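You operate a simulated robot arm through the tools that you are given. There is no shell and no other tool.

The job below is to be done with a simulated two-armed robot. You get a single attempt, and the scene is never put back.

Task
The red hose is cracked: fit the grey hose in its place.
Fine: shut the red valve first; stand the red hose on the washer end of the low cabinet's top; open the valve again once the grey hose is on. Set down upright: red hose, grey hose. Where these are worked on the way, their far stop is far enough and under half their travel is too little: red valve.
Where things are to end (x, y in the base frame): red hose within 6 cm of [52, 43].

The check looks at the end state, three seconds after you hand in, the way a careful person would. Anything else that was tipped, shoved, dropped, spilled or broken makes it a failure.

Robot
Two 7-joint arms with fingered hands on one trunk that stands fixed in place. Base frame: the origin is at the foot of the trunk, x ahead of it, y to its left, z up. Units: cm, degrees, N and s.
The left shoulder is at [7, 16.2, 134.6], the right one opposite. With the tool pointing down near the work surface each hand reaches from about 30 to 80 cm from the base axis, measured 20 degrees to its own side. Payload 4 kg a hand.
The tool frame of a hand sits at the grasp point between the pads (the TCP): z along the fingers, y along the line on which they close. The tips reach 2.6 cm beyond it. The gripper opens to 13.2 cm; its body begins 7.3 cm behind the TCP. The gripper is a hand of 4 fingers: y runs from the thumb to the fingers, the wrist lies at [0, 0, -22.4] in the tool frame, and closing takes about 1.5 s.
Orientation is that of the tool frame in the base frame, as a unit quaternion [x, y, z, w]. With the fingers straight down and closing along the base's y, the tool's x points along the base's -x, its y along +y and its z along -z.

Tools
- The arms move only by the tool drive_tool. It takes "left_moves", "right_moves" or both (then of equal length, played together; a hand with none holds still); each is a list of rows, each a list of 6 numbers: the shift along the base's x, y, z in mm, then the turn, a rotation vector about the base's x, y, z in degrees. In form: [[x, y, z, wx, wy, wz], ...]. A call has 1 to 20 rows; each row is the pose to reach, as a shift and turn from the pose commanded when the call began. "left_grip" and "right_grip" are, for a hand that has rows, the finger opening in mm, from 0 to 132, set as the call begins (left out, the last holds). A row lasts 0.2 s, in which the tool goes at most 5 cm and 8.6 degrees; a call with a longer step from one row to the next is refused whole, and so is a gripper value outside its range. Where a pose cannot be reached the arm comes as near as it can. A force on the tool above 40 N (or 10 N above the force at the start of the call, whichever is more), or a blocked arm, ends the call early, and 0.2 s more pass. The fingers move at their own pace (about 4.5 cm/s each) and stop on an object; they squeeze with about 22 N. The grip force told is the motor's: it shows also when the fingers shut on nothing. Time passes only in rows, and 0.2 s behind the last, so rows that repeat a pose let the fingers close. It gives the time, the measured TCP pose, the force on the tool (base axes), the opening and the grip force at its end, in the units of the frame above (readings bear some noise), with the torque about the TCP (base axes, N m) and any sound that the robot's microphone picked up.
- Cameras (640 x 400 px; columns grow to the right, rows downward): "scene" is now at [12.91, 5.32, 158.75]; the picture's right is [0.50, -0.87, 0.00], its down [-0.47, -0.27, -0.84] and it looks along [0.73, 0.42, -0.54] (base axes); focal length 337 px, centre (320, 200). "left" rides on the left gripper at [-7.3, 0.6, -9.4] in its tool frame; the picture's right is [-0.08, -1.00, 0.00], its down [0.78, -0.06, -0.62] and it looks along [0.62, -0.05, 0.79] (tool axes); focal length 230 px, centre (320, 200). "right" rides on the right gripper at [7.3, 0.6, -9.4] in its tool frame; the picture's right is [-0.08, 1.00, 0.00], its down [-0.78, -0.06, -0.62] and it looks along [-0.61, -0.05, 0.79] (tool axes); focal length 230 px, centre (320, 200). There is no depth. A picture from a camera that has moved, and an enlarged one, comes with that camera's place and axes in the base frame and with its lens. The place of the scene camera against the robot may be out by one fixed shift of up to 1.8 cm in any direction.
- capture(camera): a new picture of that camera. The clock stands still meanwhile.
- move_column(by): slides the trunk up (or, below 0, down) by that many cm; the arms and the scene camera ride with it, the base frame stays. It gives what a move gives, with no picture.
- curl_fingers(finger1, finger2, finger3, thumb_bend, hand): sets how far each is bent, from 0 (flat) to 100 (curled in); at 30 the hand is open as for a grip, at 70 the pads meet at the TCP. One left out holds its place. A second passes; each finger stops where it meets its share of the squeeze, and holds until it gets a number again. A gripper value or a shape takes the hand back. It gives what a move gives, with no picture; readings hold the bend of each and the force on the fingers (four entries, about 0 where the hand has none), thumb and palm.
- grasp_type(shape, hand): the hand has 4 fingers and takes this shape, open, in about a second: jaw (thumb against the fingers, like two jaws); tri (thumb and two fingers); tip (a fingertip pinch); poke (one finger out to press); point (the index stretched); flat (the hand flat); cup (the hand cupped); fist (a fist). The gripper value then closes the fingers along that shape, each until it touches; the sizes above hold for jaw. It gives what a move gives, with no picture.
- head_to(pan, tilt): turns the head with the scene camera to pan (to the left, within 86 degrees either way) and tilt (down, from -29 to 69), counted from straight ahead of the robot. It gives what a move gives.
- inspect(camera, box): a new picture of the part [left, top, right, bottom] of that camera's present view, enlarged. The clock stands still meanwhile.
- finish_job(): hands the job in; it is judged then, once.

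Places have to be worked out from the pictures, the camera data and where the tool is seen. Open the grippers and draw the arms clear of the work before you hand the job in, unless the task says otherwise.

The tools are called after "Request:" by a JSON object that holds its "op" and its "data". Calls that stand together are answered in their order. drive_tool: Moves the arms, as the interface text tells. Its arguments: {"type":"object","properties":{"left_moves":{"type":"array","items":{"type":"array","items":{"type":"number"}}},"left_grip":{"type":"number"},"right_moves":{"type":"array","items":{"type":"array","items":{"type":"number"}}},"right_grip":{"type":"number"}},"required":[]} The other tools are called the same way: move_column (by) moves the trunk up or down; grasp_type (shape, hand) gives the hand a shape; curl_fingers (finger1, finger2, finger3, thumb_bend, hand) moves the fingers one by one; head_to (pan, tilt) turns the head that bears the scene camera; capture (camera) takes a picture; inspect (camera, box) takes an enlarged picture of a part of a camera's view; finish_job () hands the job in.

At the start:

```text
t: 0.0
left_ee_pos: [30.76, 37.48, 138.63]
left_tool_rot: [0.0, 1.0, 0.0, 0.0]
left_ft_force: [-1.0, 0.5, 0.0]
left_ft_torque: [0.02, 0.02, 0.02]
left_width: 13.19
left_finger_force: 0.0
left_shape: jaw
left_bend: [30.0, 30.0, 30.0, 30.0]
left_finger forces: [0.0, 0.0, 0.1, 0.0, 0.0, 0.0]
right_ee_pos: [40.75, 3.37, 137.98]
right_tool_rot: [0.0, 1.0, 0.001, 0.0]
right_ft_force: [0.5, 0.1, 0.1]
right_ft_torque: [0.0, 0.0, 0.01]
right_width: 13.17
right_finger_force: 0.0
right_shape: jaw
right_bend: [30.0, 30.0, 30.0, 30.0]
right_finger forces: [0.1, 0.0, 0.0, 0.0, 0.1, 0.1]
trunk travel left (down, up): [-82.5, 11.5]
head pan, tilt (commanded): [30.0, 32.5]
```

scene: 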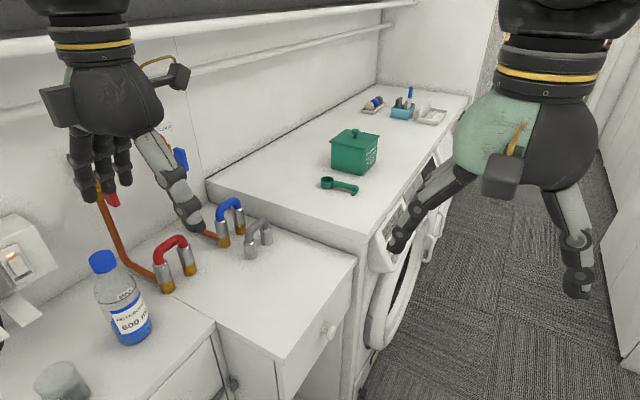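
right: 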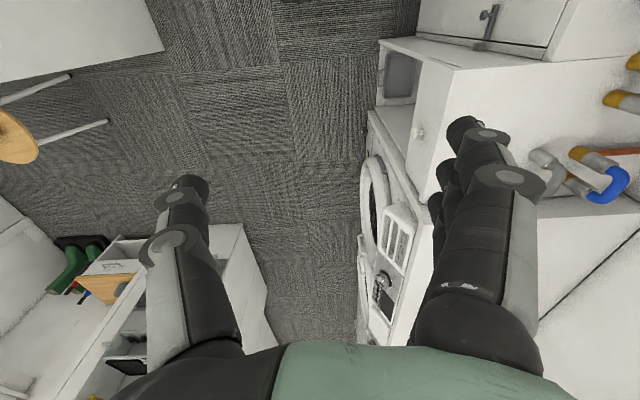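
left: 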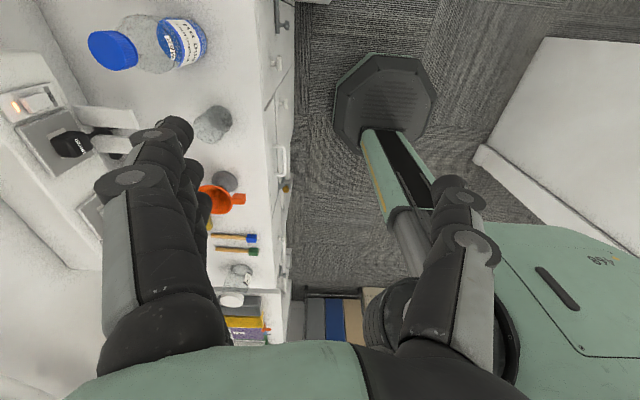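

The first pictures show a red U-shaped hose, a blue one and a grey one on a low cabinet, with valves on the wall partly hidden by the left hand. I look closer at these areas before moving.

Request:
{"op": "inspect", "data": {"camera": "scene", "box": [60, 120, 300, 310]}}

Request:
{"op": "inspect", "data": {"camera": "right", "box": [400, 40, 640, 240]}}

Request:
{"op": "inspect", "data": {"camera": "scene", "box": [300, 70, 480, 220]}}

```text
2.11 times, centred on (180, 215) of scene
camera zoom: at [12.91, 5.32, 158.75], right [0.5, -0.87, 0.0], down [-0.47, -0.27, -0.84], along [0.73, 0.42, -0.54], focal length 709 px, centre (615, 168)
```

zoom: 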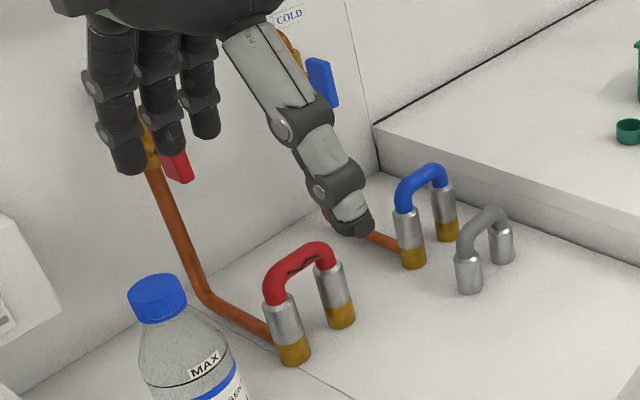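

```text
2.00 times, centred on (520, 140) of right
camera zoom: at [33.5, 3.91, 147.35], right [0.08, 1.0, 0.0], down [0.78, -0.06, 0.62], along [0.61, -0.05, -0.79], focal length 460 px, centre (-80, 320)
```

zoom: 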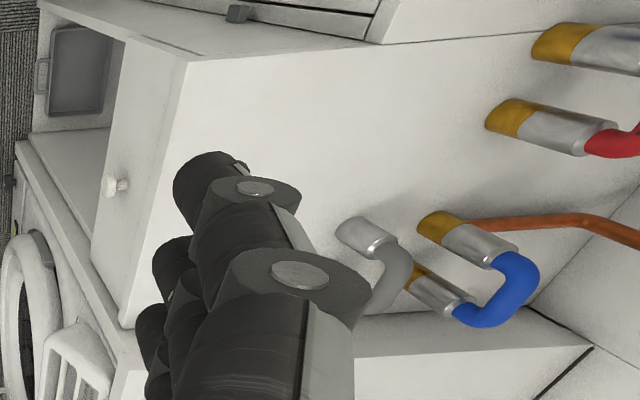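

```text
2.67 times, centred on (390, 145) of scene
camera zoom: at [12.91, 5.32, 158.75], right [0.5, -0.87, 0.0], down [-0.47, -0.27, -0.84], along [0.73, 0.42, -0.54], focal length 898 px, centre (133, 347)
```

zoom: 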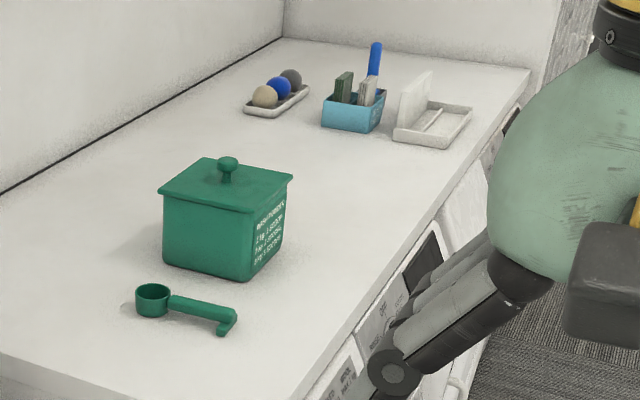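

The red hose seems to span x≈45.6–53 at y≈70, the grey one x≈66.6–74.4 at y≈59.6, and the cabinet top is near z≈91.5. The left hand hides the valves, so I draw it back towards the robot and left, clear of the counter items, to see them.

Request:
{"op": "drive_tool", "data": {"left_moves": [[0, -40, 20, 0, 0, 0], [0, -80, 40, 0, 0, 0], [-10, -120, 40, 0, 0, 0], [-20, -150, 40, 0, 0, 0], [-20, -150, 40, 0, 0, 0]], "right_moves": [[0, -40, 0, 0, 0, 0], [0, -80, 0, 0, 0, 0], [0, -120, 0, 0, 0, 0], [0, -160, 0, 0, 0, 0], [0, -200, 0, 0, 0, 0]]}}

Request:
{"op": "head_to", "data": {"pan": 55, "tilt": 35}}

Request:
{"op": "capture", "data": {"camera": "scene"}}

```text
t: 1.2
left_ee_pos: [28.64, 22.18, 142.64]
left_tool_rot: [0.0, 1.0, 0.0, 0.001]
left_ft_force: [0.7, 0.4, 0.3]
left_ft_torque: [0.02, -0.01, 0.04]
left_width: 13.21
left_finger_force: 0.1
left_shape: jaw
left_bend: [30.0, 30.0, 30.0, 30.0]
left_finger forces: [0.0, 0.0, 0.0, 0.0, 0.1, 0.0]
left hand out of reach, approached as far as the arm can: row 1, 2, 3
right_ee_pos: [40.81, -16.98, 138.0]
right_tool_rot: [0.001, 1.0, 0.002, 0.0]
right_ft_force: [0.1, 0.5, -1.7]
right_ft_torque: [0.02, 0.0, -0.02]
right_width: 13.21
right_finger_force: 0.0
right_shape: jaw
right_bend: [30.0, 30.0, 30.0, 30.0]
right_finger forces: [0.1, 0.0, 0.0, 0.1, 0.1, 0.0]
trunk travel left (down, up): [-82.5, 11.5]
head pan, tilt (commanded): [30.0, 32.5]
```

```text
t: 2.1
left_ee_pos: [28.73, 22.55, 142.55]
left_tool_rot: [0.0, 1.0, -0.003, 0.001]
left_ft_force: [0.0, 0.2, 0.4]
left_ft_torque: [0.04, 0.0, 0.01]
left_width: 13.18
left_finger_force: 0.1
left_shape: jaw
left_bend: [30.0, 30.0, 30.0, 30.0]
left_finger forces: [0.1, 0.1, 0.0, 0.0, 0.1, 0.0]
right_ee_pos: [40.73, -16.55, 138.0]
right_tool_rot: [0.001, 1.0, 0.001, 0.0]
right_ft_force: [0.8, 0.6, 0.9]
right_ft_torque: [-0.02, -0.01, 0.02]
right_width: 13.2
right_finger_force: 0.0
right_shape: jaw
right_bend: [30.0, 30.0, 30.0, 30.0]
right_finger forces: [0.0, 0.0, 0.0, 0.0, 0.0, 0.1]
trunk travel left (down, up): [-82.5, 11.5]
head pan, tilt (commanded): [55.0, 35.0]
```

```text
taken
camera scene: at [10.25, 8.12, 158.36], right [0.82, -0.57, 0.0], down [-0.33, -0.47, -0.82], along [0.47, 0.67, -0.57], focal length 337 px, centre (320, 200)
```

scene: 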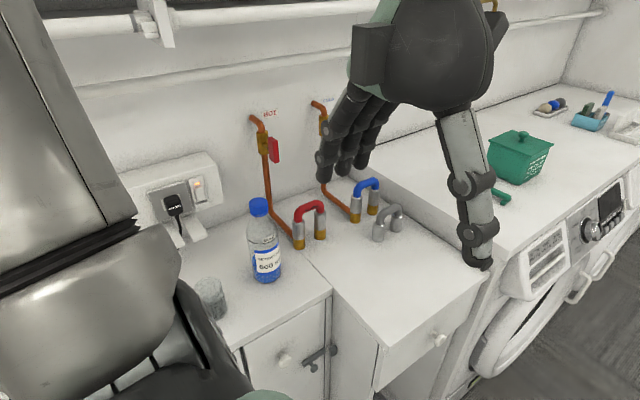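

The red valve's lever is visible on the left copper pipe, under the "HOT" label. I enlarge the valve and hose area.

Request:
{"op": "inspect", "data": {"camera": "scene", "box": [220, 90, 420, 215]}}

Request:
{"op": "inspect", "data": {"camera": "scene", "box": [235, 100, 315, 150]}}

Request:
{"op": "inspect", "data": {"camera": "scene", "box": [180, 180, 500, 380]}}

```text
3.20 times, centred on (320, 152) of scene
camera zoom: at [10.25, 8.12, 158.36], right [0.82, -0.57, 0.0], down [-0.33, -0.47, -0.82], along [0.47, 0.67, -0.57], focal length 1077 px, centre (320, 352)
```

zoom: 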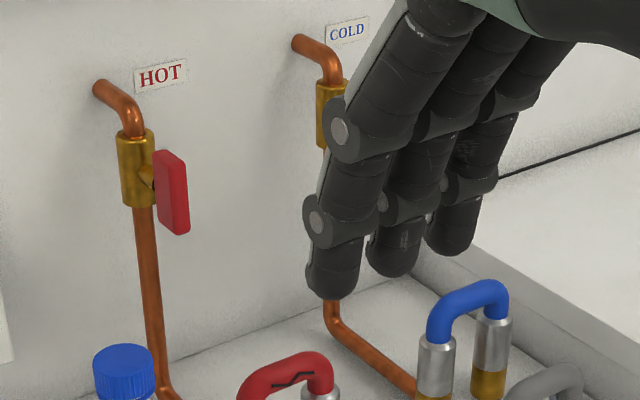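

```text
8.00 times, centred on (275, 125) of scene
camera zoom: at [10.25, 8.12, 158.36], right [0.82, -0.57, 0.0], down [-0.33, -0.47, -0.82], along [0.47, 0.67, -0.57], focal length 2693 px, centre (680, 800)
```

zoom: 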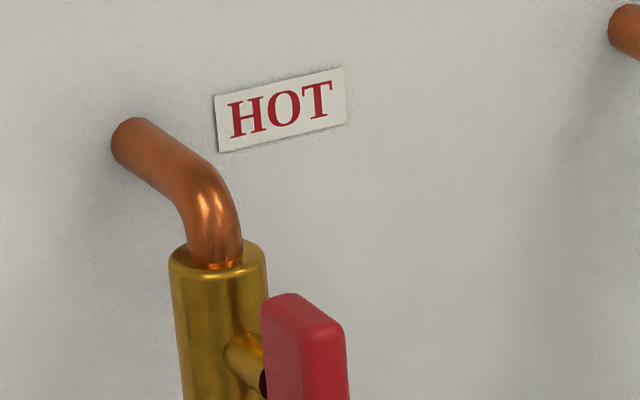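

```text
2.00 times, centred on (340, 280) of scene
camera zoom: at [10.25, 8.12, 158.36], right [0.82, -0.57, 0.0], down [-0.33, -0.47, -0.82], along [0.47, 0.67, -0.57], focal length 673 px, centre (280, 40)
```

zoom: 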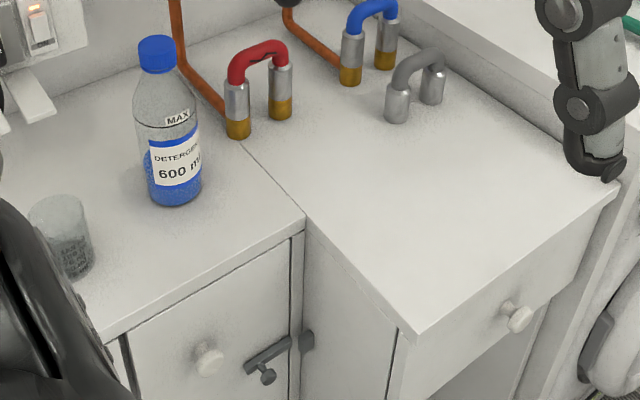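

The valve has a stem coming out of the wall (along −y) with a vertical red paddle. I enlarge the paddle more to see where the stem meets it.

Request:
{"op": "inspect", "data": {"camera": "scene", "box": [240, 115, 304, 170]}}

Request:
{"op": "head_to", "data": {"pan": 65, "tilt": 20}}

Request:
{"op": "capture", "data": {"camera": "scene"}}

Request:
{"op": "capture", "data": {"camera": "left"}}

```text
7.27 times, centred on (272, 142) of scene
camera zoom: at [10.25, 8.12, 158.36], right [0.82, -0.57, 0.0], down [-0.33, -0.47, -0.82], along [0.47, 0.67, -0.57], focal length 2448 px, centre (669, 618)
```

zoom: 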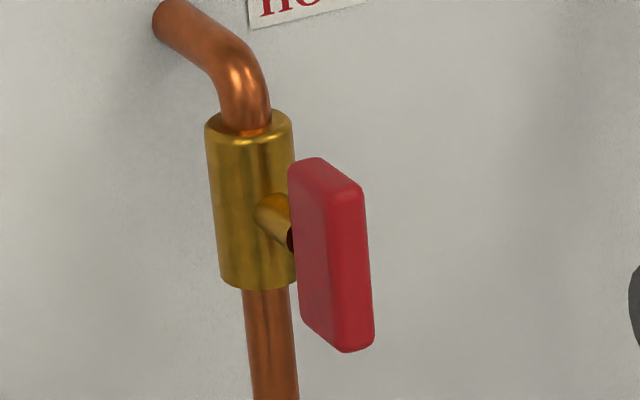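

```text
t: 2.9
left_ee_pos: [28.68, 22.44, 142.58]
left_tool_rot: [0.0, 1.0, -0.001, 0.001]
left_ft_force: [-0.8, -0.1, -0.1]
left_ft_torque: [-0.01, 0.03, 0.02]
left_width: 13.21
left_finger_force: 0.1
left_shape: jaw
left_bend: [30.0, 30.0, 30.0, 30.0]
left_finger forces: [0.0, 0.0, 0.0, 0.0, 0.0, 0.0]
right_ee_pos: [40.79, -16.61, 138.08]
right_tool_rot: [0.0, 1.0, 0.0, -0.001]
right_ft_force: [0.9, -1.3, -0.8]
right_ft_torque: [0.01, 0.01, -0.01]
right_width: 13.17
right_finger_force: 0.1
right_shape: jaw
right_bend: [30.0, 30.0, 30.0, 30.0]
right_finger forces: [0.1, 0.0, 0.1, 0.0, 0.0, 0.0]
trunk travel left (down, up): [-82.5, 11.5]
head pan, tilt (commanded): [65.0, 20.0]
```

```text
taken
camera scene: at [9.12, 9.28, 160.74], right [0.91, -0.42, 0.0], down [-0.15, -0.31, -0.94], along [0.4, 0.85, -0.34], focal length 337 px, centre (320, 200)
```

scene: 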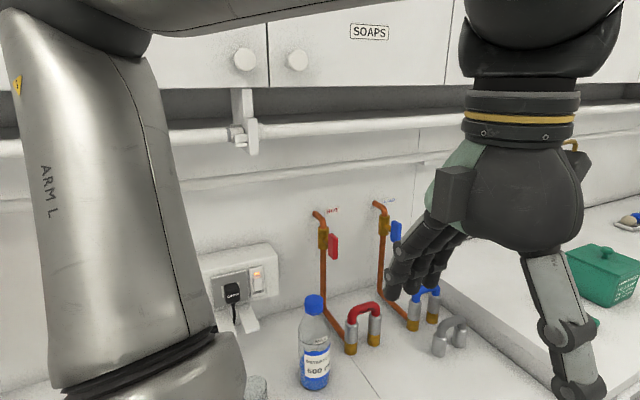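

```text
taken
camera left: at [35.98, 23.15, 151.85], right [0.08, -1.0, 0.0], down [-0.79, -0.06, 0.62], along [-0.61, -0.05, -0.79], focal length 230 px, centre (320, 200)
```

left: 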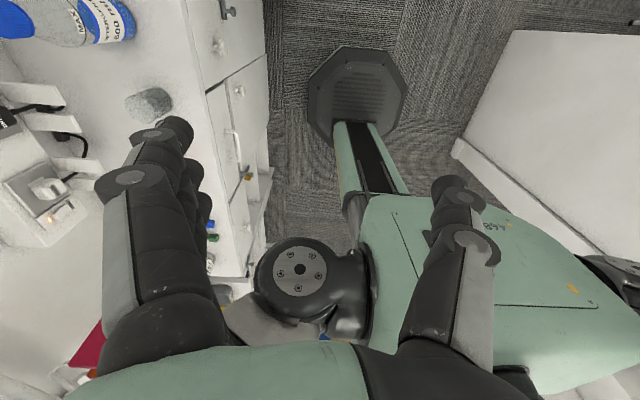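

The valve handle is a vertical paddle about 7 cm long, pivoting near its middle at roughly [46.8, 84, 117], and the bottle stands at about (33, 65) up to z≈116. I lower the trunk by 14 cm to gain reach and to get a second viewing height for triangulation.

Request:
{"op": "move_column", "data": {"by": -14}}

Request:
{"op": "capture", "data": {"camera": "scene"}}

Request:
{"op": "inspect", "data": {"camera": "scene", "box": [280, 100, 480, 225]}}

```text
t: 4.5
left_ee_pos: [28.68, 22.54, 128.59]
left_tool_rot: [0.0, 1.0, -0.001, 0.001]
left_ft_force: [0.2, 0.2, -0.3]
left_ft_torque: [-0.05, -0.04, 0.01]
left_width: 13.18
left_finger_force: 0.1
left_shape: jaw
left_bend: [30.0, 30.0, 30.0, 30.0]
left_finger forces: [0.0, 0.0, 0.0, 0.0, 0.0, 0.0]
right_ee_pos: [40.84, -16.62, 123.96]
right_tool_rot: [0.0, 1.0, 0.0, 0.0]
right_ft_force: [-0.3, 0.9, 0.4]
right_ft_torque: [-0.03, -0.02, -0.01]
right_width: 13.18
right_finger_force: 0.1
right_shape: jaw
right_bend: [30.0, 30.0, 30.0, 30.0]
right_finger forces: [0.0, 0.0, 0.0, 0.0, 0.0, 0.0]
trunk travel left (down, up): [-68.5, 25.5]
head pan, tilt (commanded): [65.0, 20.0]
```

```text
taken
camera scene: at [9.11, 9.27, 146.76], right [0.91, -0.42, 0.0], down [-0.14, -0.31, -0.94], along [0.4, 0.85, -0.34], focal length 337 px, centre (320, 200)
```

scene: 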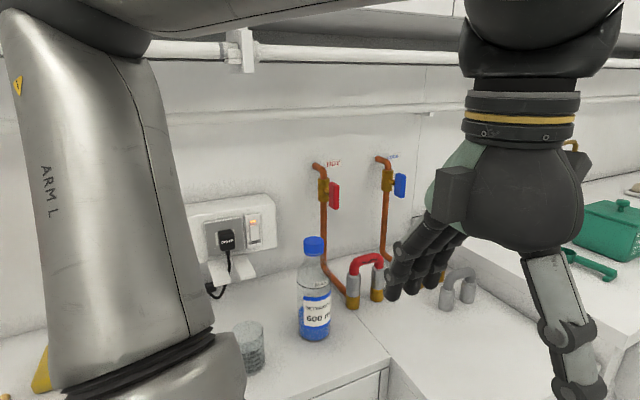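

```text
3.20 times, centred on (380, 162) of scene
camera zoom: at [9.11, 9.27, 146.76], right [0.91, -0.42, 0.0], down [-0.14, -0.31, -0.94], along [0.4, 0.85, -0.34], focal length 1077 px, centre (128, 320)
```

zoom: 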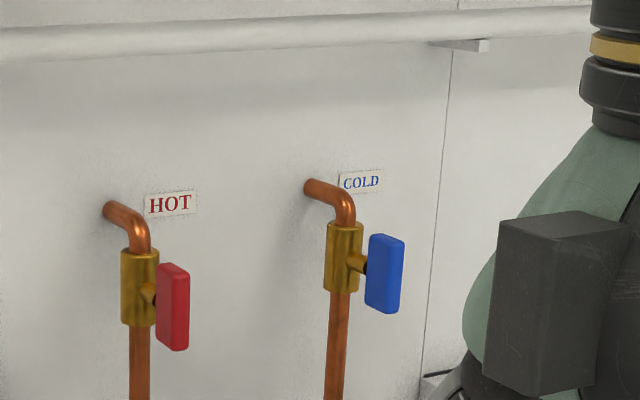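

Triangulating from the two heights puts the red paddle near [45.5, 79–83, 119]. I now turn the left hand −90° about z and bring it over the cabinet edge at height so its camera looks at the wall and hoses.

Request:
{"op": "drive_tool", "data": {"left_moves": [[10, 15, 15, 0, 0, -8], [20, 30, 30, 0, 0, -16], [35, 50, 45, 0, 0, -24], [50, 70, 60, 0, 0, -32], [65, 90, 70, 0, 0, -40], [80, 110, 70, 0, 0, -48], [95, 130, 70, 0, 0, -56], [110, 150, 70, 0, 0, -64], [125, 175, 70, 0, 0, -72], [140, 195, 70, 0, 0, -80], [150, 210, 70, 0, 0, -85], [160, 220, 70, 0, 0, -90], [160, 220, 70, 0, 0, -90]]}}

Request:
{"op": "capture", "data": {"camera": "left"}}

Request:
{"op": "capture", "data": {"camera": "scene"}}

```text
t: 7.3
left_ee_pos: [30.51, 17.65, 120.03]
left_tool_rot: [0.683, 0.73, 0.0, 0.005]
left_ft_force: [0.2, 0.2, 0.2]
left_ft_torque: [0.03, -0.03, 0.02]
left_width: 13.2
left_finger_force: 0.0
left_shape: jaw
left_bend: [30.0, 30.0, 30.0, 30.0]
left_finger forces: [0.0, 0.0, 0.0, 0.1, 0.0, 0.1]
left hand out of reach, approached as far as the arm can: row 1, 2, 3, 4, 5, 6, 7, 8, 9, 10, 11, 12, 13
right_ee_pos: [40.8, -16.64, 123.92]
right_tool_rot: [0.001, 1.0, 0.0, 0.0]
right_ft_force: [-0.7, 1.6, 0.6]
right_ft_torque: [0.0, -0.02, -0.01]
right_width: 13.19
right_finger_force: 0.0
right_shape: jaw
right_bend: [30.0, 30.0, 30.0, 30.0]
right_finger forces: [0.0, 0.1, 0.0, 0.0, 0.0, 0.0]
trunk travel left (down, up): [-68.5, 25.5]
head pan, tilt (commanded): [65.0, 20.0]
```

```text
taken
camera left: at [31.44, 10.53, 129.39], right [-0.99, -0.14, 0.0], down [-0.12, 0.78, 0.61], along [-0.08, 0.6, -0.79], focal length 230 px, centre (320, 200)
```

left: 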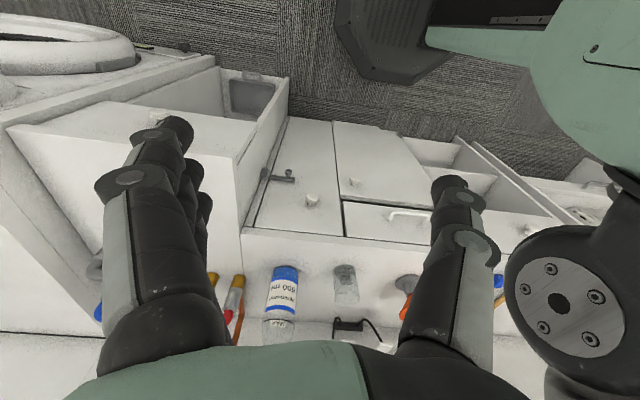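

```text
taken
camera scene: at [9.08, 9.29, 146.75], right [0.91, -0.42, 0.0], down [-0.14, -0.31, -0.94], along [0.4, 0.85, -0.34], focal length 337 px, centre (320, 200)
```

scene: 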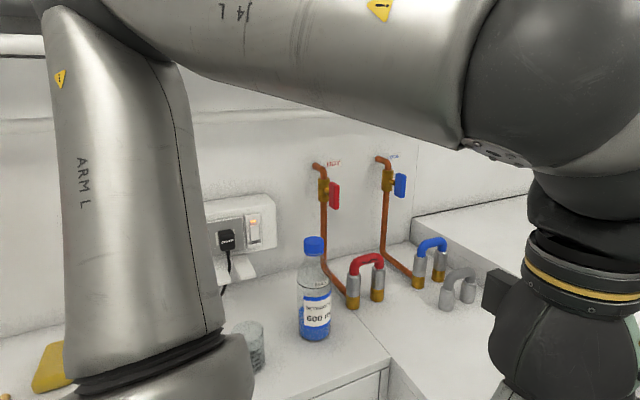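

The arm flagged every row as out of reach and ended at (30.5, 17.7, 120), so it was too close to the body. I send a short zero-shift call to learn what pose it is now trying to hold.

Request:
{"op": "drive_tool", "data": {"left_moves": [[0, 0, 0, 0, 0, 0], [0, 0, 0, 0, 0, 0]]}}

```text
t: 7.9
left_ee_pos: [30.51, 17.65, 120.09]
left_tool_rot: [0.683, 0.731, -0.001, 0.005]
left_ft_force: [-0.1, -0.5, 0.3]
left_ft_torque: [0.02, 0.0, 0.0]
left_width: 13.22
left_finger_force: 0.0
left_shape: jaw
left_bend: [30.0, 30.0, 30.0, 30.0]
left_finger forces: [0.0, 0.1, 0.1, 0.0, 0.1, 0.0]
right_ee_pos: [40.8, -16.74, 123.95]
right_tool_rot: [0.0, 1.0, 0.0, 0.001]
right_ft_force: [-1.6, -0.3, 0.0]
right_ft_torque: [-0.01, 0.01, -0.01]
right_width: 13.17
right_finger_force: 0.0
right_shape: jaw
right_bend: [30.0, 30.0, 30.0, 30.0]
right_finger forces: [0.1, 0.1, 0.0, 0.0, 0.1, 0.0]
trunk travel left (down, up): [-68.5, 25.5]
head pan, tilt (commanded): [65.0, 20.0]
```

The commanded pose equals the present pose, so shifts count from here. I move outward in x, away from the body, then in y, at about the same height.

Request:
{"op": "drive_tool", "data": {"left_moves": [[40, 10, 0, 0, 0, 0], [80, 30, 10, 0, 0, 0], [120, 60, 20, 0, 0, 0], [140, 100, 40, 0, 0, 0], [150, 140, 60, 0, 0, 0], [150, 180, 80, 0, 0, -3]]}}

Request:
{"op": "capture", "data": {"camera": "scene"}}

Request:
{"op": "capture", "data": {"camera": "left"}}

```text
refused: row 3 steps farther than a row can; nothing moved
```

```text
taken
camera scene: at [9.11, 9.28, 146.75], right [0.91, -0.42, 0.0], down [-0.14, -0.31, -0.94], along [0.4, 0.85, -0.34], focal length 337 px, centre (320, 200)
```

scene: 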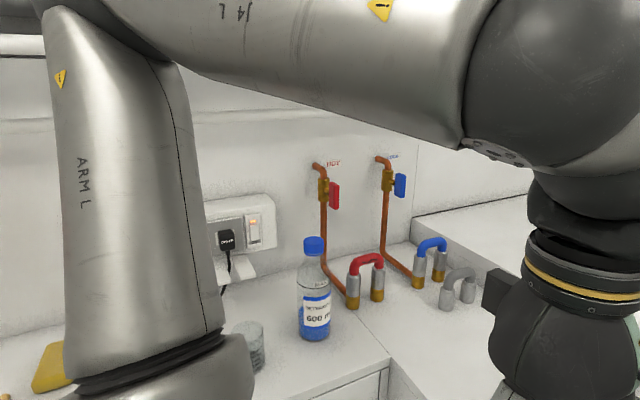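

```text
taken
camera left: at [31.5, 10.54, 129.38], right [-0.99, -0.15, 0.0], down [-0.12, 0.78, 0.61], along [-0.09, 0.6, -0.79], focal length 230 px, centre (320, 200)
```

left: 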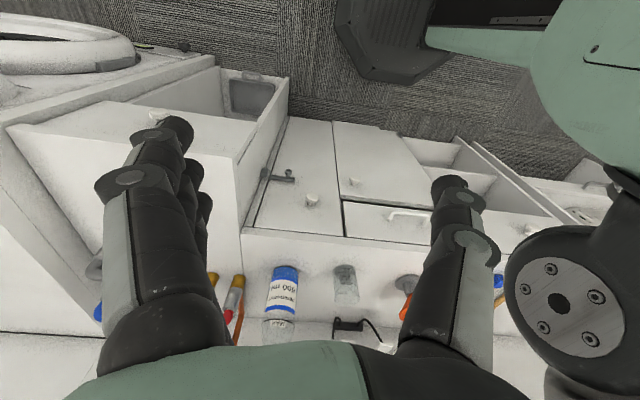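

The call was refused for a step that was slightly too long and nothing moved. I repeat the outward motion with smaller steps.

Request:
{"op": "drive_tool", "data": {"left_moves": [[35, 10, 0, 0, 0, 0], [70, 25, 10, 0, 0, 0], [105, 45, 20, 0, 0, 0], [130, 75, 35, 0, 0, 0], [145, 110, 50, 0, 0, 0], [150, 145, 65, 0, 0, -3], [150, 180, 80, 0, 0, -3]]}}

Request:
{"op": "capture", "data": {"camera": "scene"}}

Request:
{"op": "capture", "data": {"camera": "left"}}

```text
t: 9.5
left_ee_pos: [32.12, 16.58, 117.08]
left_tool_rot: [0.701, 0.713, -0.001, 0.006]
left_ft_force: [0.5, 0.7, -0.1]
left_ft_torque: [-0.03, -0.01, 0.02]
left_width: 13.2
left_finger_force: 0.0
left_shape: jaw
left_bend: [30.0, 30.0, 30.0, 30.0]
left_finger forces: [0.0, 0.1, 0.0, 0.1, 0.0, 0.0]
left hand out of reach, approached as far as the arm can: row 1, 2, 3, 4, 5, 6, 7
right_ee_pos: [40.73, -16.76, 123.97]
right_tool_rot: [0.0, 1.0, 0.001, 0.0]
right_ft_force: [0.6, 0.6, -0.2]
right_ft_torque: [0.04, 0.04, -0.01]
right_width: 13.19
right_finger_force: 0.1
right_shape: jaw
right_bend: [30.0, 30.0, 30.0, 30.0]
right_finger forces: [0.0, 0.0, 0.0, 0.1, 0.0, 0.0]
trunk travel left (down, up): [-68.5, 25.5]
head pan, tilt (commanded): [65.0, 20.0]
```

```text
taken
camera scene: at [9.12, 9.26, 146.75], right [0.91, -0.42, 0.0], down [-0.14, -0.31, -0.94], along [0.4, 0.85, -0.34], focal length 337 px, centre (320, 200)
```

scene: 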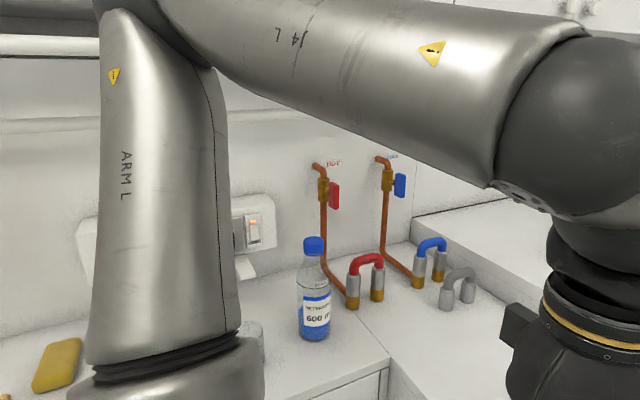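

```text
taken
camera left: at [32.61, 9.55, 126.37], right [-1.0, -0.09, -0.01], down [-0.08, 0.79, 0.61], along [-0.05, 0.61, -0.79], focal length 230 px, centre (320, 200)
```

left: 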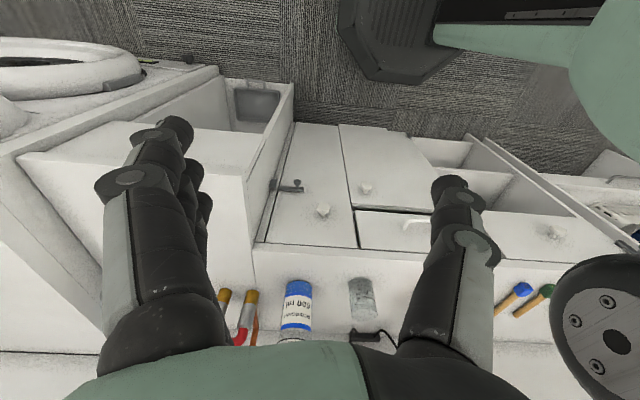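

The −90° yaw puts this arm against a joint limit (the elbow is up and it does not move out). I turn the hand back to zero yaw and move outward then, checking reach.

Request:
{"op": "drive_tool", "data": {"left_moves": [[10, 10, 10, 0, 0, 8], [20, 20, 20, 0, 0, 16], [30, 30, 30, 0, 0, 24], [40, 45, 40, 0, 0, 32], [50, 60, 50, 0, 0, 40], [60, 80, 60, 0, 0, 48], [70, 100, 70, 0, 0, 56], [80, 120, 80, 0, 0, 64], [90, 140, 90, 0, 0, 72], [100, 160, 100, 0, 0, 80], [100, 180, 110, 0, 0, 88]]}}

Request:
{"op": "capture", "data": {"camera": "scene"}}

```text
t: 11.9
left_ee_pos: [40.67, 34.46, 124.95]
left_tool_rot: [0.009, 1.0, 0.001, 0.007]
left_ft_force: [0.1, -0.2, -0.2]
left_ft_torque: [0.0, 0.0, 0.0]
left_width: 13.16
left_finger_force: 0.0
left_shape: jaw
left_bend: [30.0, 30.0, 30.0, 30.0]
left_finger forces: [0.0, 0.0, 0.0, 0.0, 0.0, 0.0]
left hand out of reach, approached as far as the arm can: row 9, 10, 11
right_ee_pos: [40.75, -16.55, 124.03]
right_tool_rot: [0.0, 1.0, 0.0, 0.0]
right_ft_force: [-0.4, 0.1, -0.7]
right_ft_torque: [-0.01, 0.0, -0.04]
right_width: 13.17
right_finger_force: 0.0
right_shape: jaw
right_bend: [30.0, 30.0, 30.0, 30.0]
right_finger forces: [0.0, 0.0, 0.0, 0.0, 0.0, 0.1]
trunk travel left (down, up): [-68.5, 25.5]
head pan, tilt (commanded): [65.0, 20.0]
```

```text
taken
camera scene: at [9.08, 9.33, 146.75], right [0.91, -0.42, 0.0], down [-0.14, -0.31, -0.94], along [0.4, 0.85, -0.34], focal length 337 px, centre (320, 200)
```

scene: 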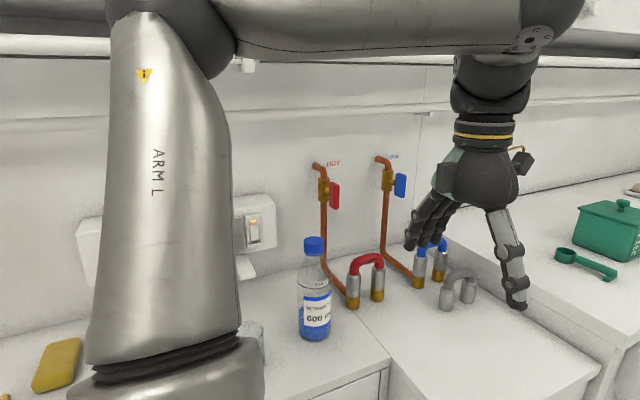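

The arm now follows: the hand is at (40.7, 34.5, 125) with zero yaw. I move out over the low cabinet towards (50, 52, 122), well clear of the bottle.

Request:
{"op": "drive_tool", "data": {"left_moves": [[20, 30, 0, 0, 0, 0], [40, 60, 0, 0, 0, 0], [60, 90, 0, 0, 0, 0], [75, 120, 0, 0, 0, 0], [90, 150, 0, 0, 0, 0], [95, 175, 0, 0, 0, 0]]}}

Request:
{"op": "capture", "data": {"camera": "scene"}}

Request:
{"op": "capture", "data": {"camera": "left"}}

```text
t: 13.3
left_ee_pos: [48.2, 48.74, 121.84]
left_tool_rot: [0.009, 1.0, 0.003, 0.006]
left_ft_force: [0.0, -1.1, -0.5]
left_ft_torque: [-0.01, 0.0, -0.03]
left_width: 13.2
left_finger_force: 0.1
left_shape: jaw
left_bend: [30.0, 30.0, 30.0, 30.0]
left_finger forces: [0.0, 0.1, 0.0, 0.0, 0.0, 0.1]
left hand out of reach, approached as far as the arm can: row 1, 2, 3, 4, 5, 6
right_ee_pos: [40.71, -16.8, 123.99]
right_tool_rot: [0.0, 1.0, 0.001, 0.0]
right_ft_force: [-0.1, 0.4, -0.4]
right_ft_torque: [0.02, -0.01, -0.01]
right_width: 13.17
right_finger_force: 0.0
right_shape: jaw
right_bend: [30.0, 30.0, 30.0, 30.0]
right_finger forces: [0.0, 0.1, 0.0, 0.0, 0.0, 0.0]
trunk travel left (down, up): [-68.5, 25.5]
head pan, tilt (commanded): [65.0, 20.0]
```

```text
taken
camera scene: at [9.08, 9.2, 146.76], right [0.91, -0.42, 0.0], down [-0.14, -0.31, -0.94], along [0.4, 0.85, -0.34], focal length 337 px, centre (320, 200)
```

scene: 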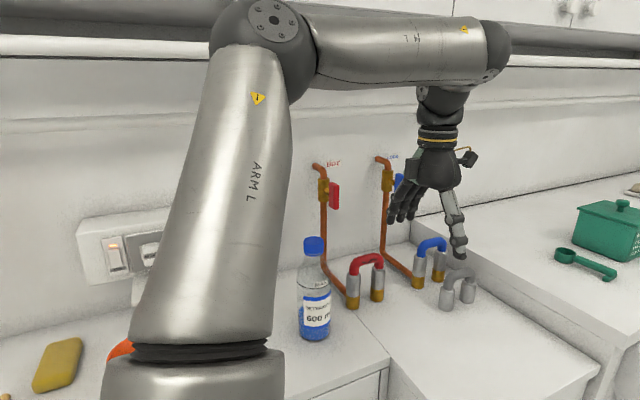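

```text
taken
camera left: at [55.36, 49.25, 131.26], right [0.06, -1.0, -0.01], down [-0.79, -0.05, 0.61], along [-0.61, -0.03, -0.79], focal length 230 px, centre (320, 200)
```

left: 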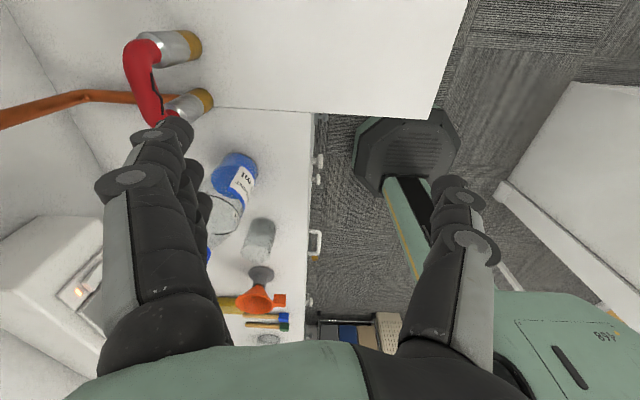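

From the hand camera the red hose legs stand near (51.6, 67.3) and (44.5, 67.5). The arm is short of reach at this height, so I try a lower hand and farther out to see how reach behaves (staying clear of the bottle at x≈33).

Request:
{"op": "drive_tool", "data": {"left_moves": [[10, 15, -20, 0, 0, 0], [20, 30, -40, 0, 0, 0], [30, 45, -60, 0, 0, 0], [40, 60, -70, 0, 0, 0], [50, 60, -70, 0, 0, 0]]}}

Request:
{"op": "capture", "data": {"camera": "left"}}

```text
t: 14.5
left_ee_pos: [53.28, 54.58, 114.67]
left_tool_rot: [0.01, 1.0, 0.002, 0.004]
left_ft_force: [1.1, 0.7, 0.4]
left_ft_torque: [0.0, -0.02, 0.0]
left_width: 13.18
left_finger_force: 0.1
left_shape: jaw
left_bend: [30.0, 30.0, 30.0, 30.0]
left_finger forces: [0.1, 0.0, 0.0, 0.0, 0.0, 0.0]
right_ee_pos: [40.87, -16.71, 124.01]
right_tool_rot: [0.0, 1.0, 0.0, -0.001]
right_ft_force: [0.0, -0.4, -0.2]
right_ft_torque: [-0.01, 0.02, 0.0]
right_width: 13.17
right_finger_force: 0.3
right_shape: jaw
right_bend: [30.0, 30.0, 30.0, 30.0]
right_finger forces: [0.2, 0.0, 0.1, 0.0, 0.0, 0.0]
trunk travel left (down, up): [-68.5, 25.5]
head pan, tilt (commanded): [65.0, 20.0]
```

```text
taken
camera left: at [60.5, 55.1, 124.06], right [0.06, -1.0, 0.0], down [-0.79, -0.05, 0.61], along [-0.61, -0.03, -0.79], focal length 230 px, centre (320, 200)
```

left: 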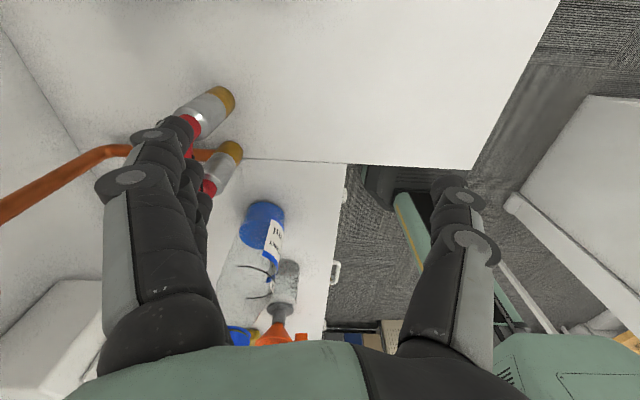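

At this lower height the arm reaches exactly, and triangulating two hand-camera views puts the red hose's right leg at about (51.5, 67.9) with the cabinet top at z≈90. For the valve I'll tilt the hand about 45° towards the wall and look at the paddle with the hand camera.

Request:
{"op": "drive_tool", "data": {"left_moves": [[0, 0, 10, 8, 0, 0], [0, 0, 20, 16, 0, 0], [0, 0, 30, 24, 0, 0], [0, 0, 40, 32, 0, 0], [0, 0, 55, 40, 0, 0], [0, 0, 70, 48, 0, 0], [0, 0, 70, 48, 0, 0]]}}

Request:
{"op": "capture", "data": {"camera": "left"}}

Request:
{"op": "capture", "data": {"camera": "scene"}}

```text
t: 16.1
left_ee_pos: [50.69, 60.77, 117.13]
left_tool_rot: [0.011, 0.913, 0.408, 0.002]
left_ft_force: [-0.7, 0.5, -0.2]
left_ft_torque: [-0.01, 0.03, 0.0]
left_width: 13.19
left_finger_force: 0.2
left_shape: jaw
left_bend: [30.0, 30.0, 30.0, 30.0]
left_finger forces: [0.0, 0.0, 0.1, 0.0, 0.0, 0.0]
left hand out of reach, approached as far as the arm can: row 4, 5, 6, 7
right_ee_pos: [40.83, -16.68, 123.99]
right_tool_rot: [0.0, 1.0, 0.0, 0.0]
right_ft_force: [0.4, -1.1, 0.7]
right_ft_torque: [0.01, -0.02, 0.0]
right_width: 13.21
right_finger_force: 0.1
right_shape: jaw
right_bend: [30.0, 30.0, 30.0, 30.0]
right_finger forces: [0.0, 0.0, 0.0, 0.0, 0.1, 0.1]
trunk travel left (down, up): [-68.5, 25.5]
head pan, tilt (commanded): [65.0, 20.0]
```

```text
taken
camera left: at [57.8, 54.17, 123.72], right [0.06, -0.67, -0.74], down [-0.79, -0.48, 0.37], along [-0.6, 0.57, -0.56], focal length 230 px, centre (320, 200)
```

left: 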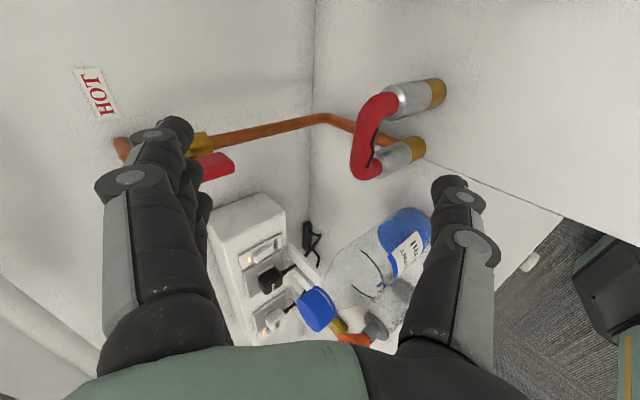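

```text
taken
camera scene: at [9.14, 9.28, 146.75], right [0.91, -0.42, 0.0], down [-0.14, -0.31, -0.94], along [0.4, 0.85, -0.34], focal length 337 px, centre (320, 200)
```

scene: 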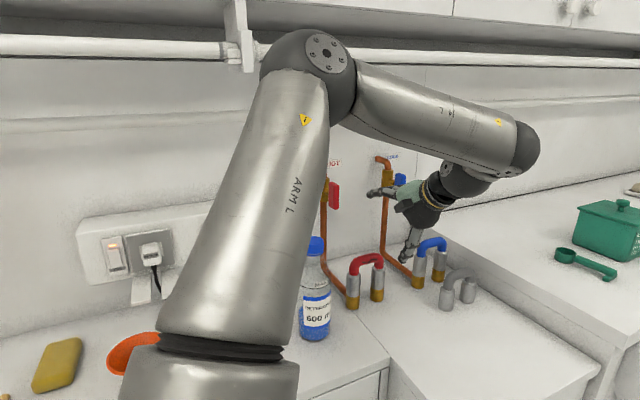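

The tilted hand camera now shows the red paddle, the pipe and the red hose well. I enlarge these parts to measure them.

Request:
{"op": "inspect", "data": {"camera": "left", "box": [330, 60, 470, 200]}}

Request:
{"op": "inspect", "data": {"camera": "left", "box": [80, 60, 280, 200]}}

```text
2.86 times, centred on (400, 130) of left
camera zoom: at [57.8, 54.17, 123.72], right [0.06, -0.67, -0.74], down [-0.79, -0.48, 0.37], along [-0.6, 0.57, -0.56], focal length 657 px, centre (91, 400)
```

zoom: 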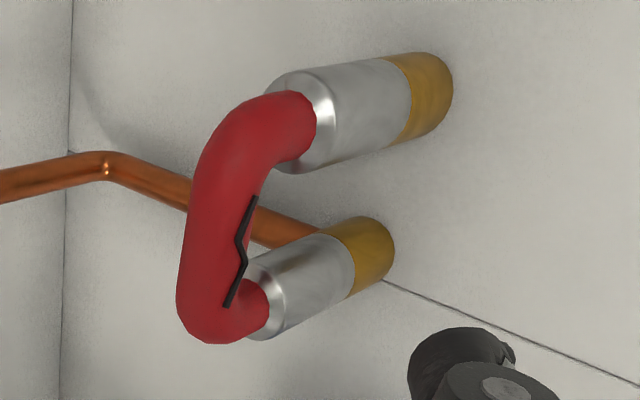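

```text
2.86 times, centred on (180, 130) of left
camera zoom: at [57.8, 54.17, 123.72], right [0.06, -0.67, -0.74], down [-0.79, -0.48, 0.37], along [-0.6, 0.57, -0.56], focal length 657 px, centre (720, 400)
```

zoom: 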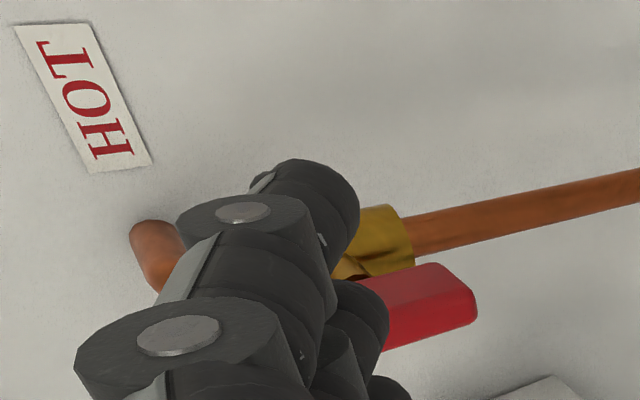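

Combining the hand view with the scene views (scene camera appears about 1.5 cm off in z), I place the paddle's centre at about [44.5, 77.3, 118.1], half length 2.9 cm, front face at y≈76. I set the left hand to the poke shape and look where the finger sits.

Request:
{"op": "grasp_type", "data": {"hand": "left", "shape": "poke"}}

Request:
{"op": "capture", "data": {"camera": "left"}}

Request:
{"op": "inspect", "data": {"camera": "scene", "box": [320, 100, 560, 250]}}

```text
t: 17.0
left_ee_pos: [50.5, 60.77, 117.18]
left_tool_rot: [0.012, 0.913, 0.407, 0.003]
left_ft_force: [0.9, 1.5, -1.0]
left_ft_torque: [0.0, -0.01, -0.01]
left_width: 0.0
left_finger_force: 0.0
left_shape: poke
left_bend: [100.0, 100.0, 100.0, 46.0]
left_finger forces: [0.0, 0.0, 0.0, 0.1, 0.1, 0.1]
right_ee_pos: [40.85, -16.64, 123.98]
right_tool_rot: [0.0, 1.0, 0.0, 0.0]
right_ft_force: [-1.6, -0.7, 0.4]
right_ft_torque: [-0.04, 0.06, -0.01]
right_width: 13.18
right_finger_force: 0.1
right_shape: jaw
right_bend: [30.0, 30.0, 30.0, 30.0]
right_finger forces: [0.0, 0.0, 0.0, 0.1, 0.0, 0.0]
trunk travel left (down, up): [-68.5, 25.5]
head pan, tilt (commanded): [65.0, 20.0]
```

```text
taken
camera left: at [57.79, 54.17, 123.73], right [0.06, -0.67, -0.74], down [-0.79, -0.48, 0.37], along [-0.6, 0.57, -0.56], focal length 230 px, centre (320, 200)
```

left: 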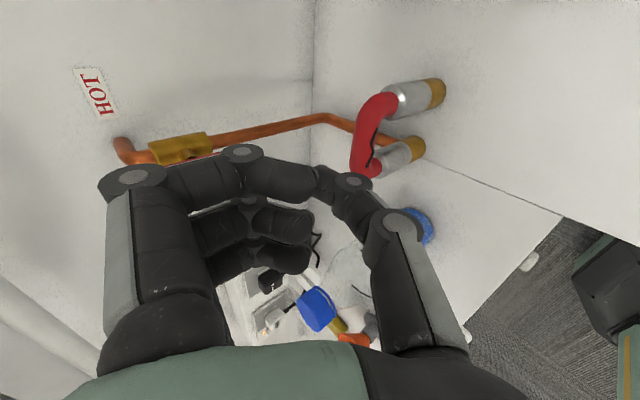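

```text
2.67 times, centred on (440, 175) of scene
camera zoom: at [9.13, 9.28, 146.75], right [0.91, -0.42, 0.0], down [-0.14, -0.31, -0.94], along [0.4, 0.85, -0.34], focal length 898 px, centre (0, 267)
```

zoom: 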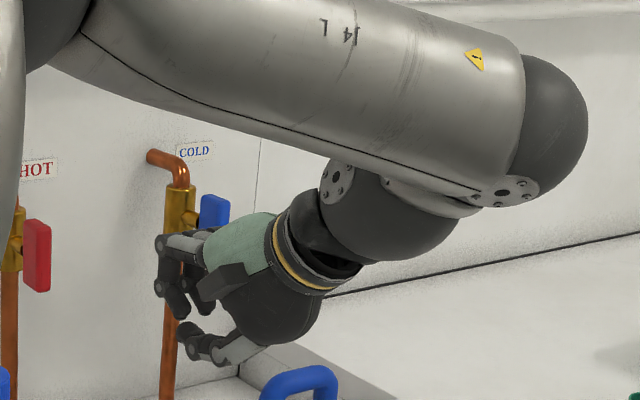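

The poke shape curled all fingers, which gives no reaching fingertip. I try the "point" shape instead.

Request:
{"op": "grasp_type", "data": {"hand": "left", "shape": "point"}}

Request:
{"op": "capture", "data": {"camera": "left"}}

Request:
{"op": "inspect", "data": {"camera": "scene", "box": [320, 100, 560, 250]}}

```text
t: 17.9
left_ee_pos: [50.57, 60.78, 117.21]
left_tool_rot: [0.012, 0.913, 0.407, 0.002]
left_ft_force: [-1.5, -0.6, -0.5]
left_ft_torque: [0.0, 0.01, -0.03]
left_width: 12.61
left_finger_force: 0.0
left_shape: point
left_bend: [28.0, 100.0, 100.0, 54.0]
left_finger forces: [0.0, 0.1, 0.1, 0.0, 0.0, 0.1]
right_ee_pos: [40.79, -16.69, 123.94]
right_tool_rot: [0.0, 1.0, 0.0, 0.0]
right_ft_force: [0.8, -0.5, 0.3]
right_ft_torque: [-0.02, 0.02, -0.01]
right_width: 13.22
right_finger_force: 0.0
right_shape: jaw
right_bend: [30.0, 30.0, 30.0, 30.0]
right_finger forces: [0.0, 0.0, 0.1, 0.0, 0.0, 0.0]
trunk travel left (down, up): [-68.5, 25.5]
head pan, tilt (commanded): [65.0, 20.0]
```

```text
taken
camera left: at [57.79, 54.16, 123.74], right [0.06, -0.67, -0.74], down [-0.79, -0.48, 0.37], along [-0.6, 0.57, -0.56], focal length 230 px, centre (320, 200)
```

left: 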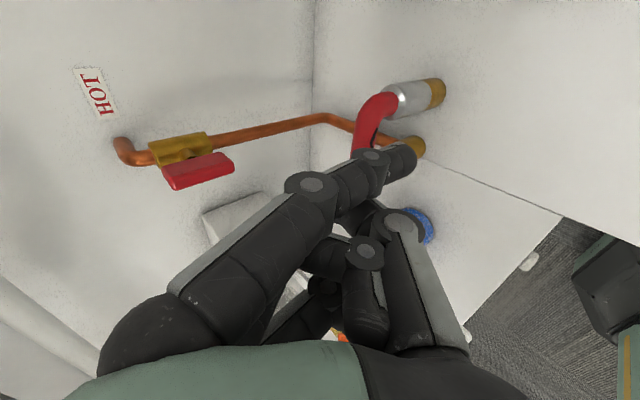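

```text
2.67 times, centred on (440, 175) of scene
camera zoom: at [9.12, 9.27, 146.75], right [0.91, -0.42, 0.0], down [-0.14, -0.31, -0.94], along [0.4, 0.85, -0.34], focal length 898 px, centre (0, 267)
```

zoom: 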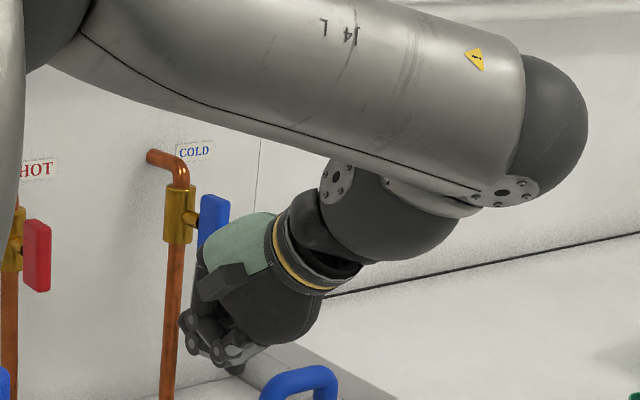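

Now the whole red valve is in view of the hand camera. I enlarge it to measure the paddle exactly.

Request:
{"op": "inspect", "data": {"camera": "left", "box": [100, 110, 260, 210]}}

Request:
{"op": "inspect", "data": {"camera": "left", "box": [260, 120, 460, 260]}}

```text
4.00 times, centred on (180, 160) of left
camera zoom: at [57.79, 54.16, 123.74], right [0.06, -0.67, -0.74], down [-0.79, -0.48, 0.37], along [-0.6, 0.57, -0.56], focal length 920 px, centre (880, 360)
```

zoom: 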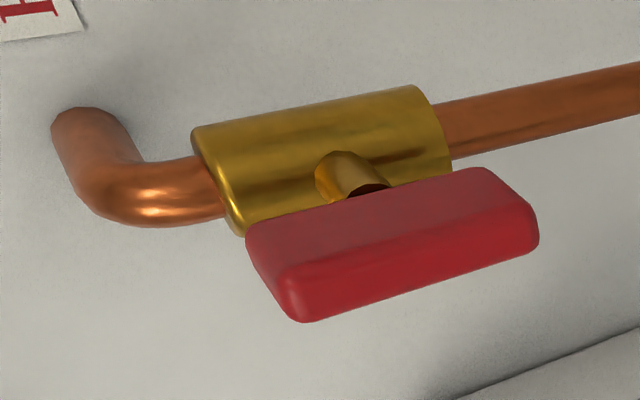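

```text
2.86 times, centred on (360, 190) of left
camera zoom: at [57.79, 54.16, 123.74], right [0.06, -0.67, -0.74], down [-0.79, -0.48, 0.37], along [-0.6, 0.57, -0.56], focal length 657 px, centre (206, 229)
```

zoom: 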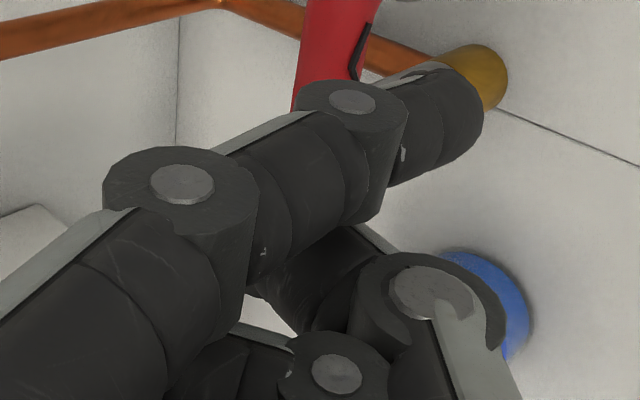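

The paddle measures x 44.1–45.5, y 76.1–79.2, z 115.3–121.4, with the stem at its middle (z≈118.3). The index finger may still be moving, so I let a moment pass and look again.

Request:
{"op": "drive_tool", "data": {"left_moves": [[0, 0, 0, 0, 0, 0], [0, 0, 0, 0, 0, 0], [0, 0, 0, 0, 0, 0], [0, 0, 0, 0, 0, 0], [0, 0, 0, 0, 0, 0]]}}

Request:
{"op": "capture", "data": {"camera": "left"}}

Request:
{"op": "inspect", "data": {"camera": "scene", "box": [320, 100, 560, 250]}}

```text
t: 19.1
left_ee_pos: [50.56, 60.72, 117.23]
left_tool_rot: [0.011, 0.913, 0.407, 0.003]
left_ft_force: [-0.9, 0.5, 0.5]
left_ft_torque: [-0.02, -0.02, 0.02]
left_width: 12.63
left_finger_force: 0.0
left_shape: point
left_bend: [28.0, 100.0, 100.0, 54.0]
left_finger forces: [0.0, 0.0, 0.1, 0.0, 0.1, 0.1]
right_ee_pos: [40.79, -16.71, 124.05]
right_tool_rot: [0.0, 1.0, 0.0, 0.001]
right_ft_force: [0.0, 0.2, -1.1]
right_ft_torque: [0.01, -0.02, 0.02]
right_width: 13.18
right_finger_force: 0.0
right_shape: jaw
right_bend: [30.0, 30.0, 30.0, 30.0]
right_finger forces: [0.0, 0.0, 0.0, 0.0, 0.0, 0.0]
trunk travel left (down, up): [-68.5, 25.5]
head pan, tilt (commanded): [65.0, 20.0]
```

```text
taken
camera left: at [57.79, 54.16, 123.73], right [0.06, -0.67, -0.74], down [-0.79, -0.48, 0.37], along [-0.6, 0.57, -0.56], focal length 230 px, centre (320, 200)
```

left: 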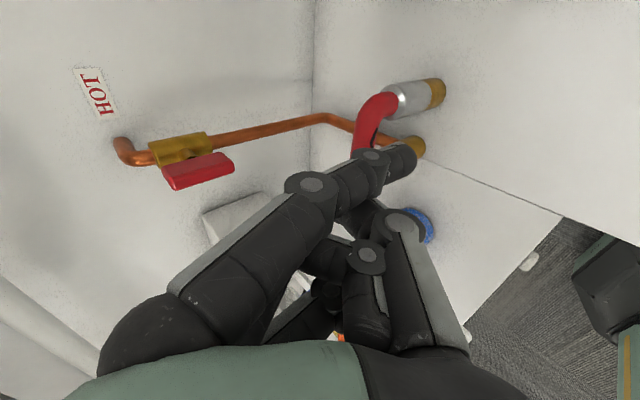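

```text
2.67 times, centred on (440, 175) of scene
camera zoom: at [9.12, 9.27, 146.75], right [0.91, -0.42, 0.0], down [-0.14, -0.31, -0.94], along [0.4, 0.85, -0.34], focal length 898 px, centre (0, 267)
```

zoom: 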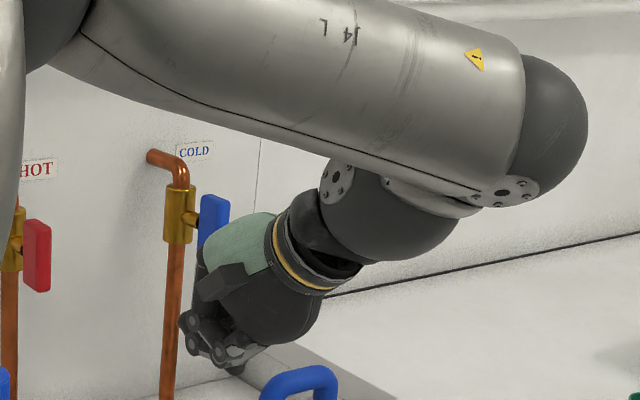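

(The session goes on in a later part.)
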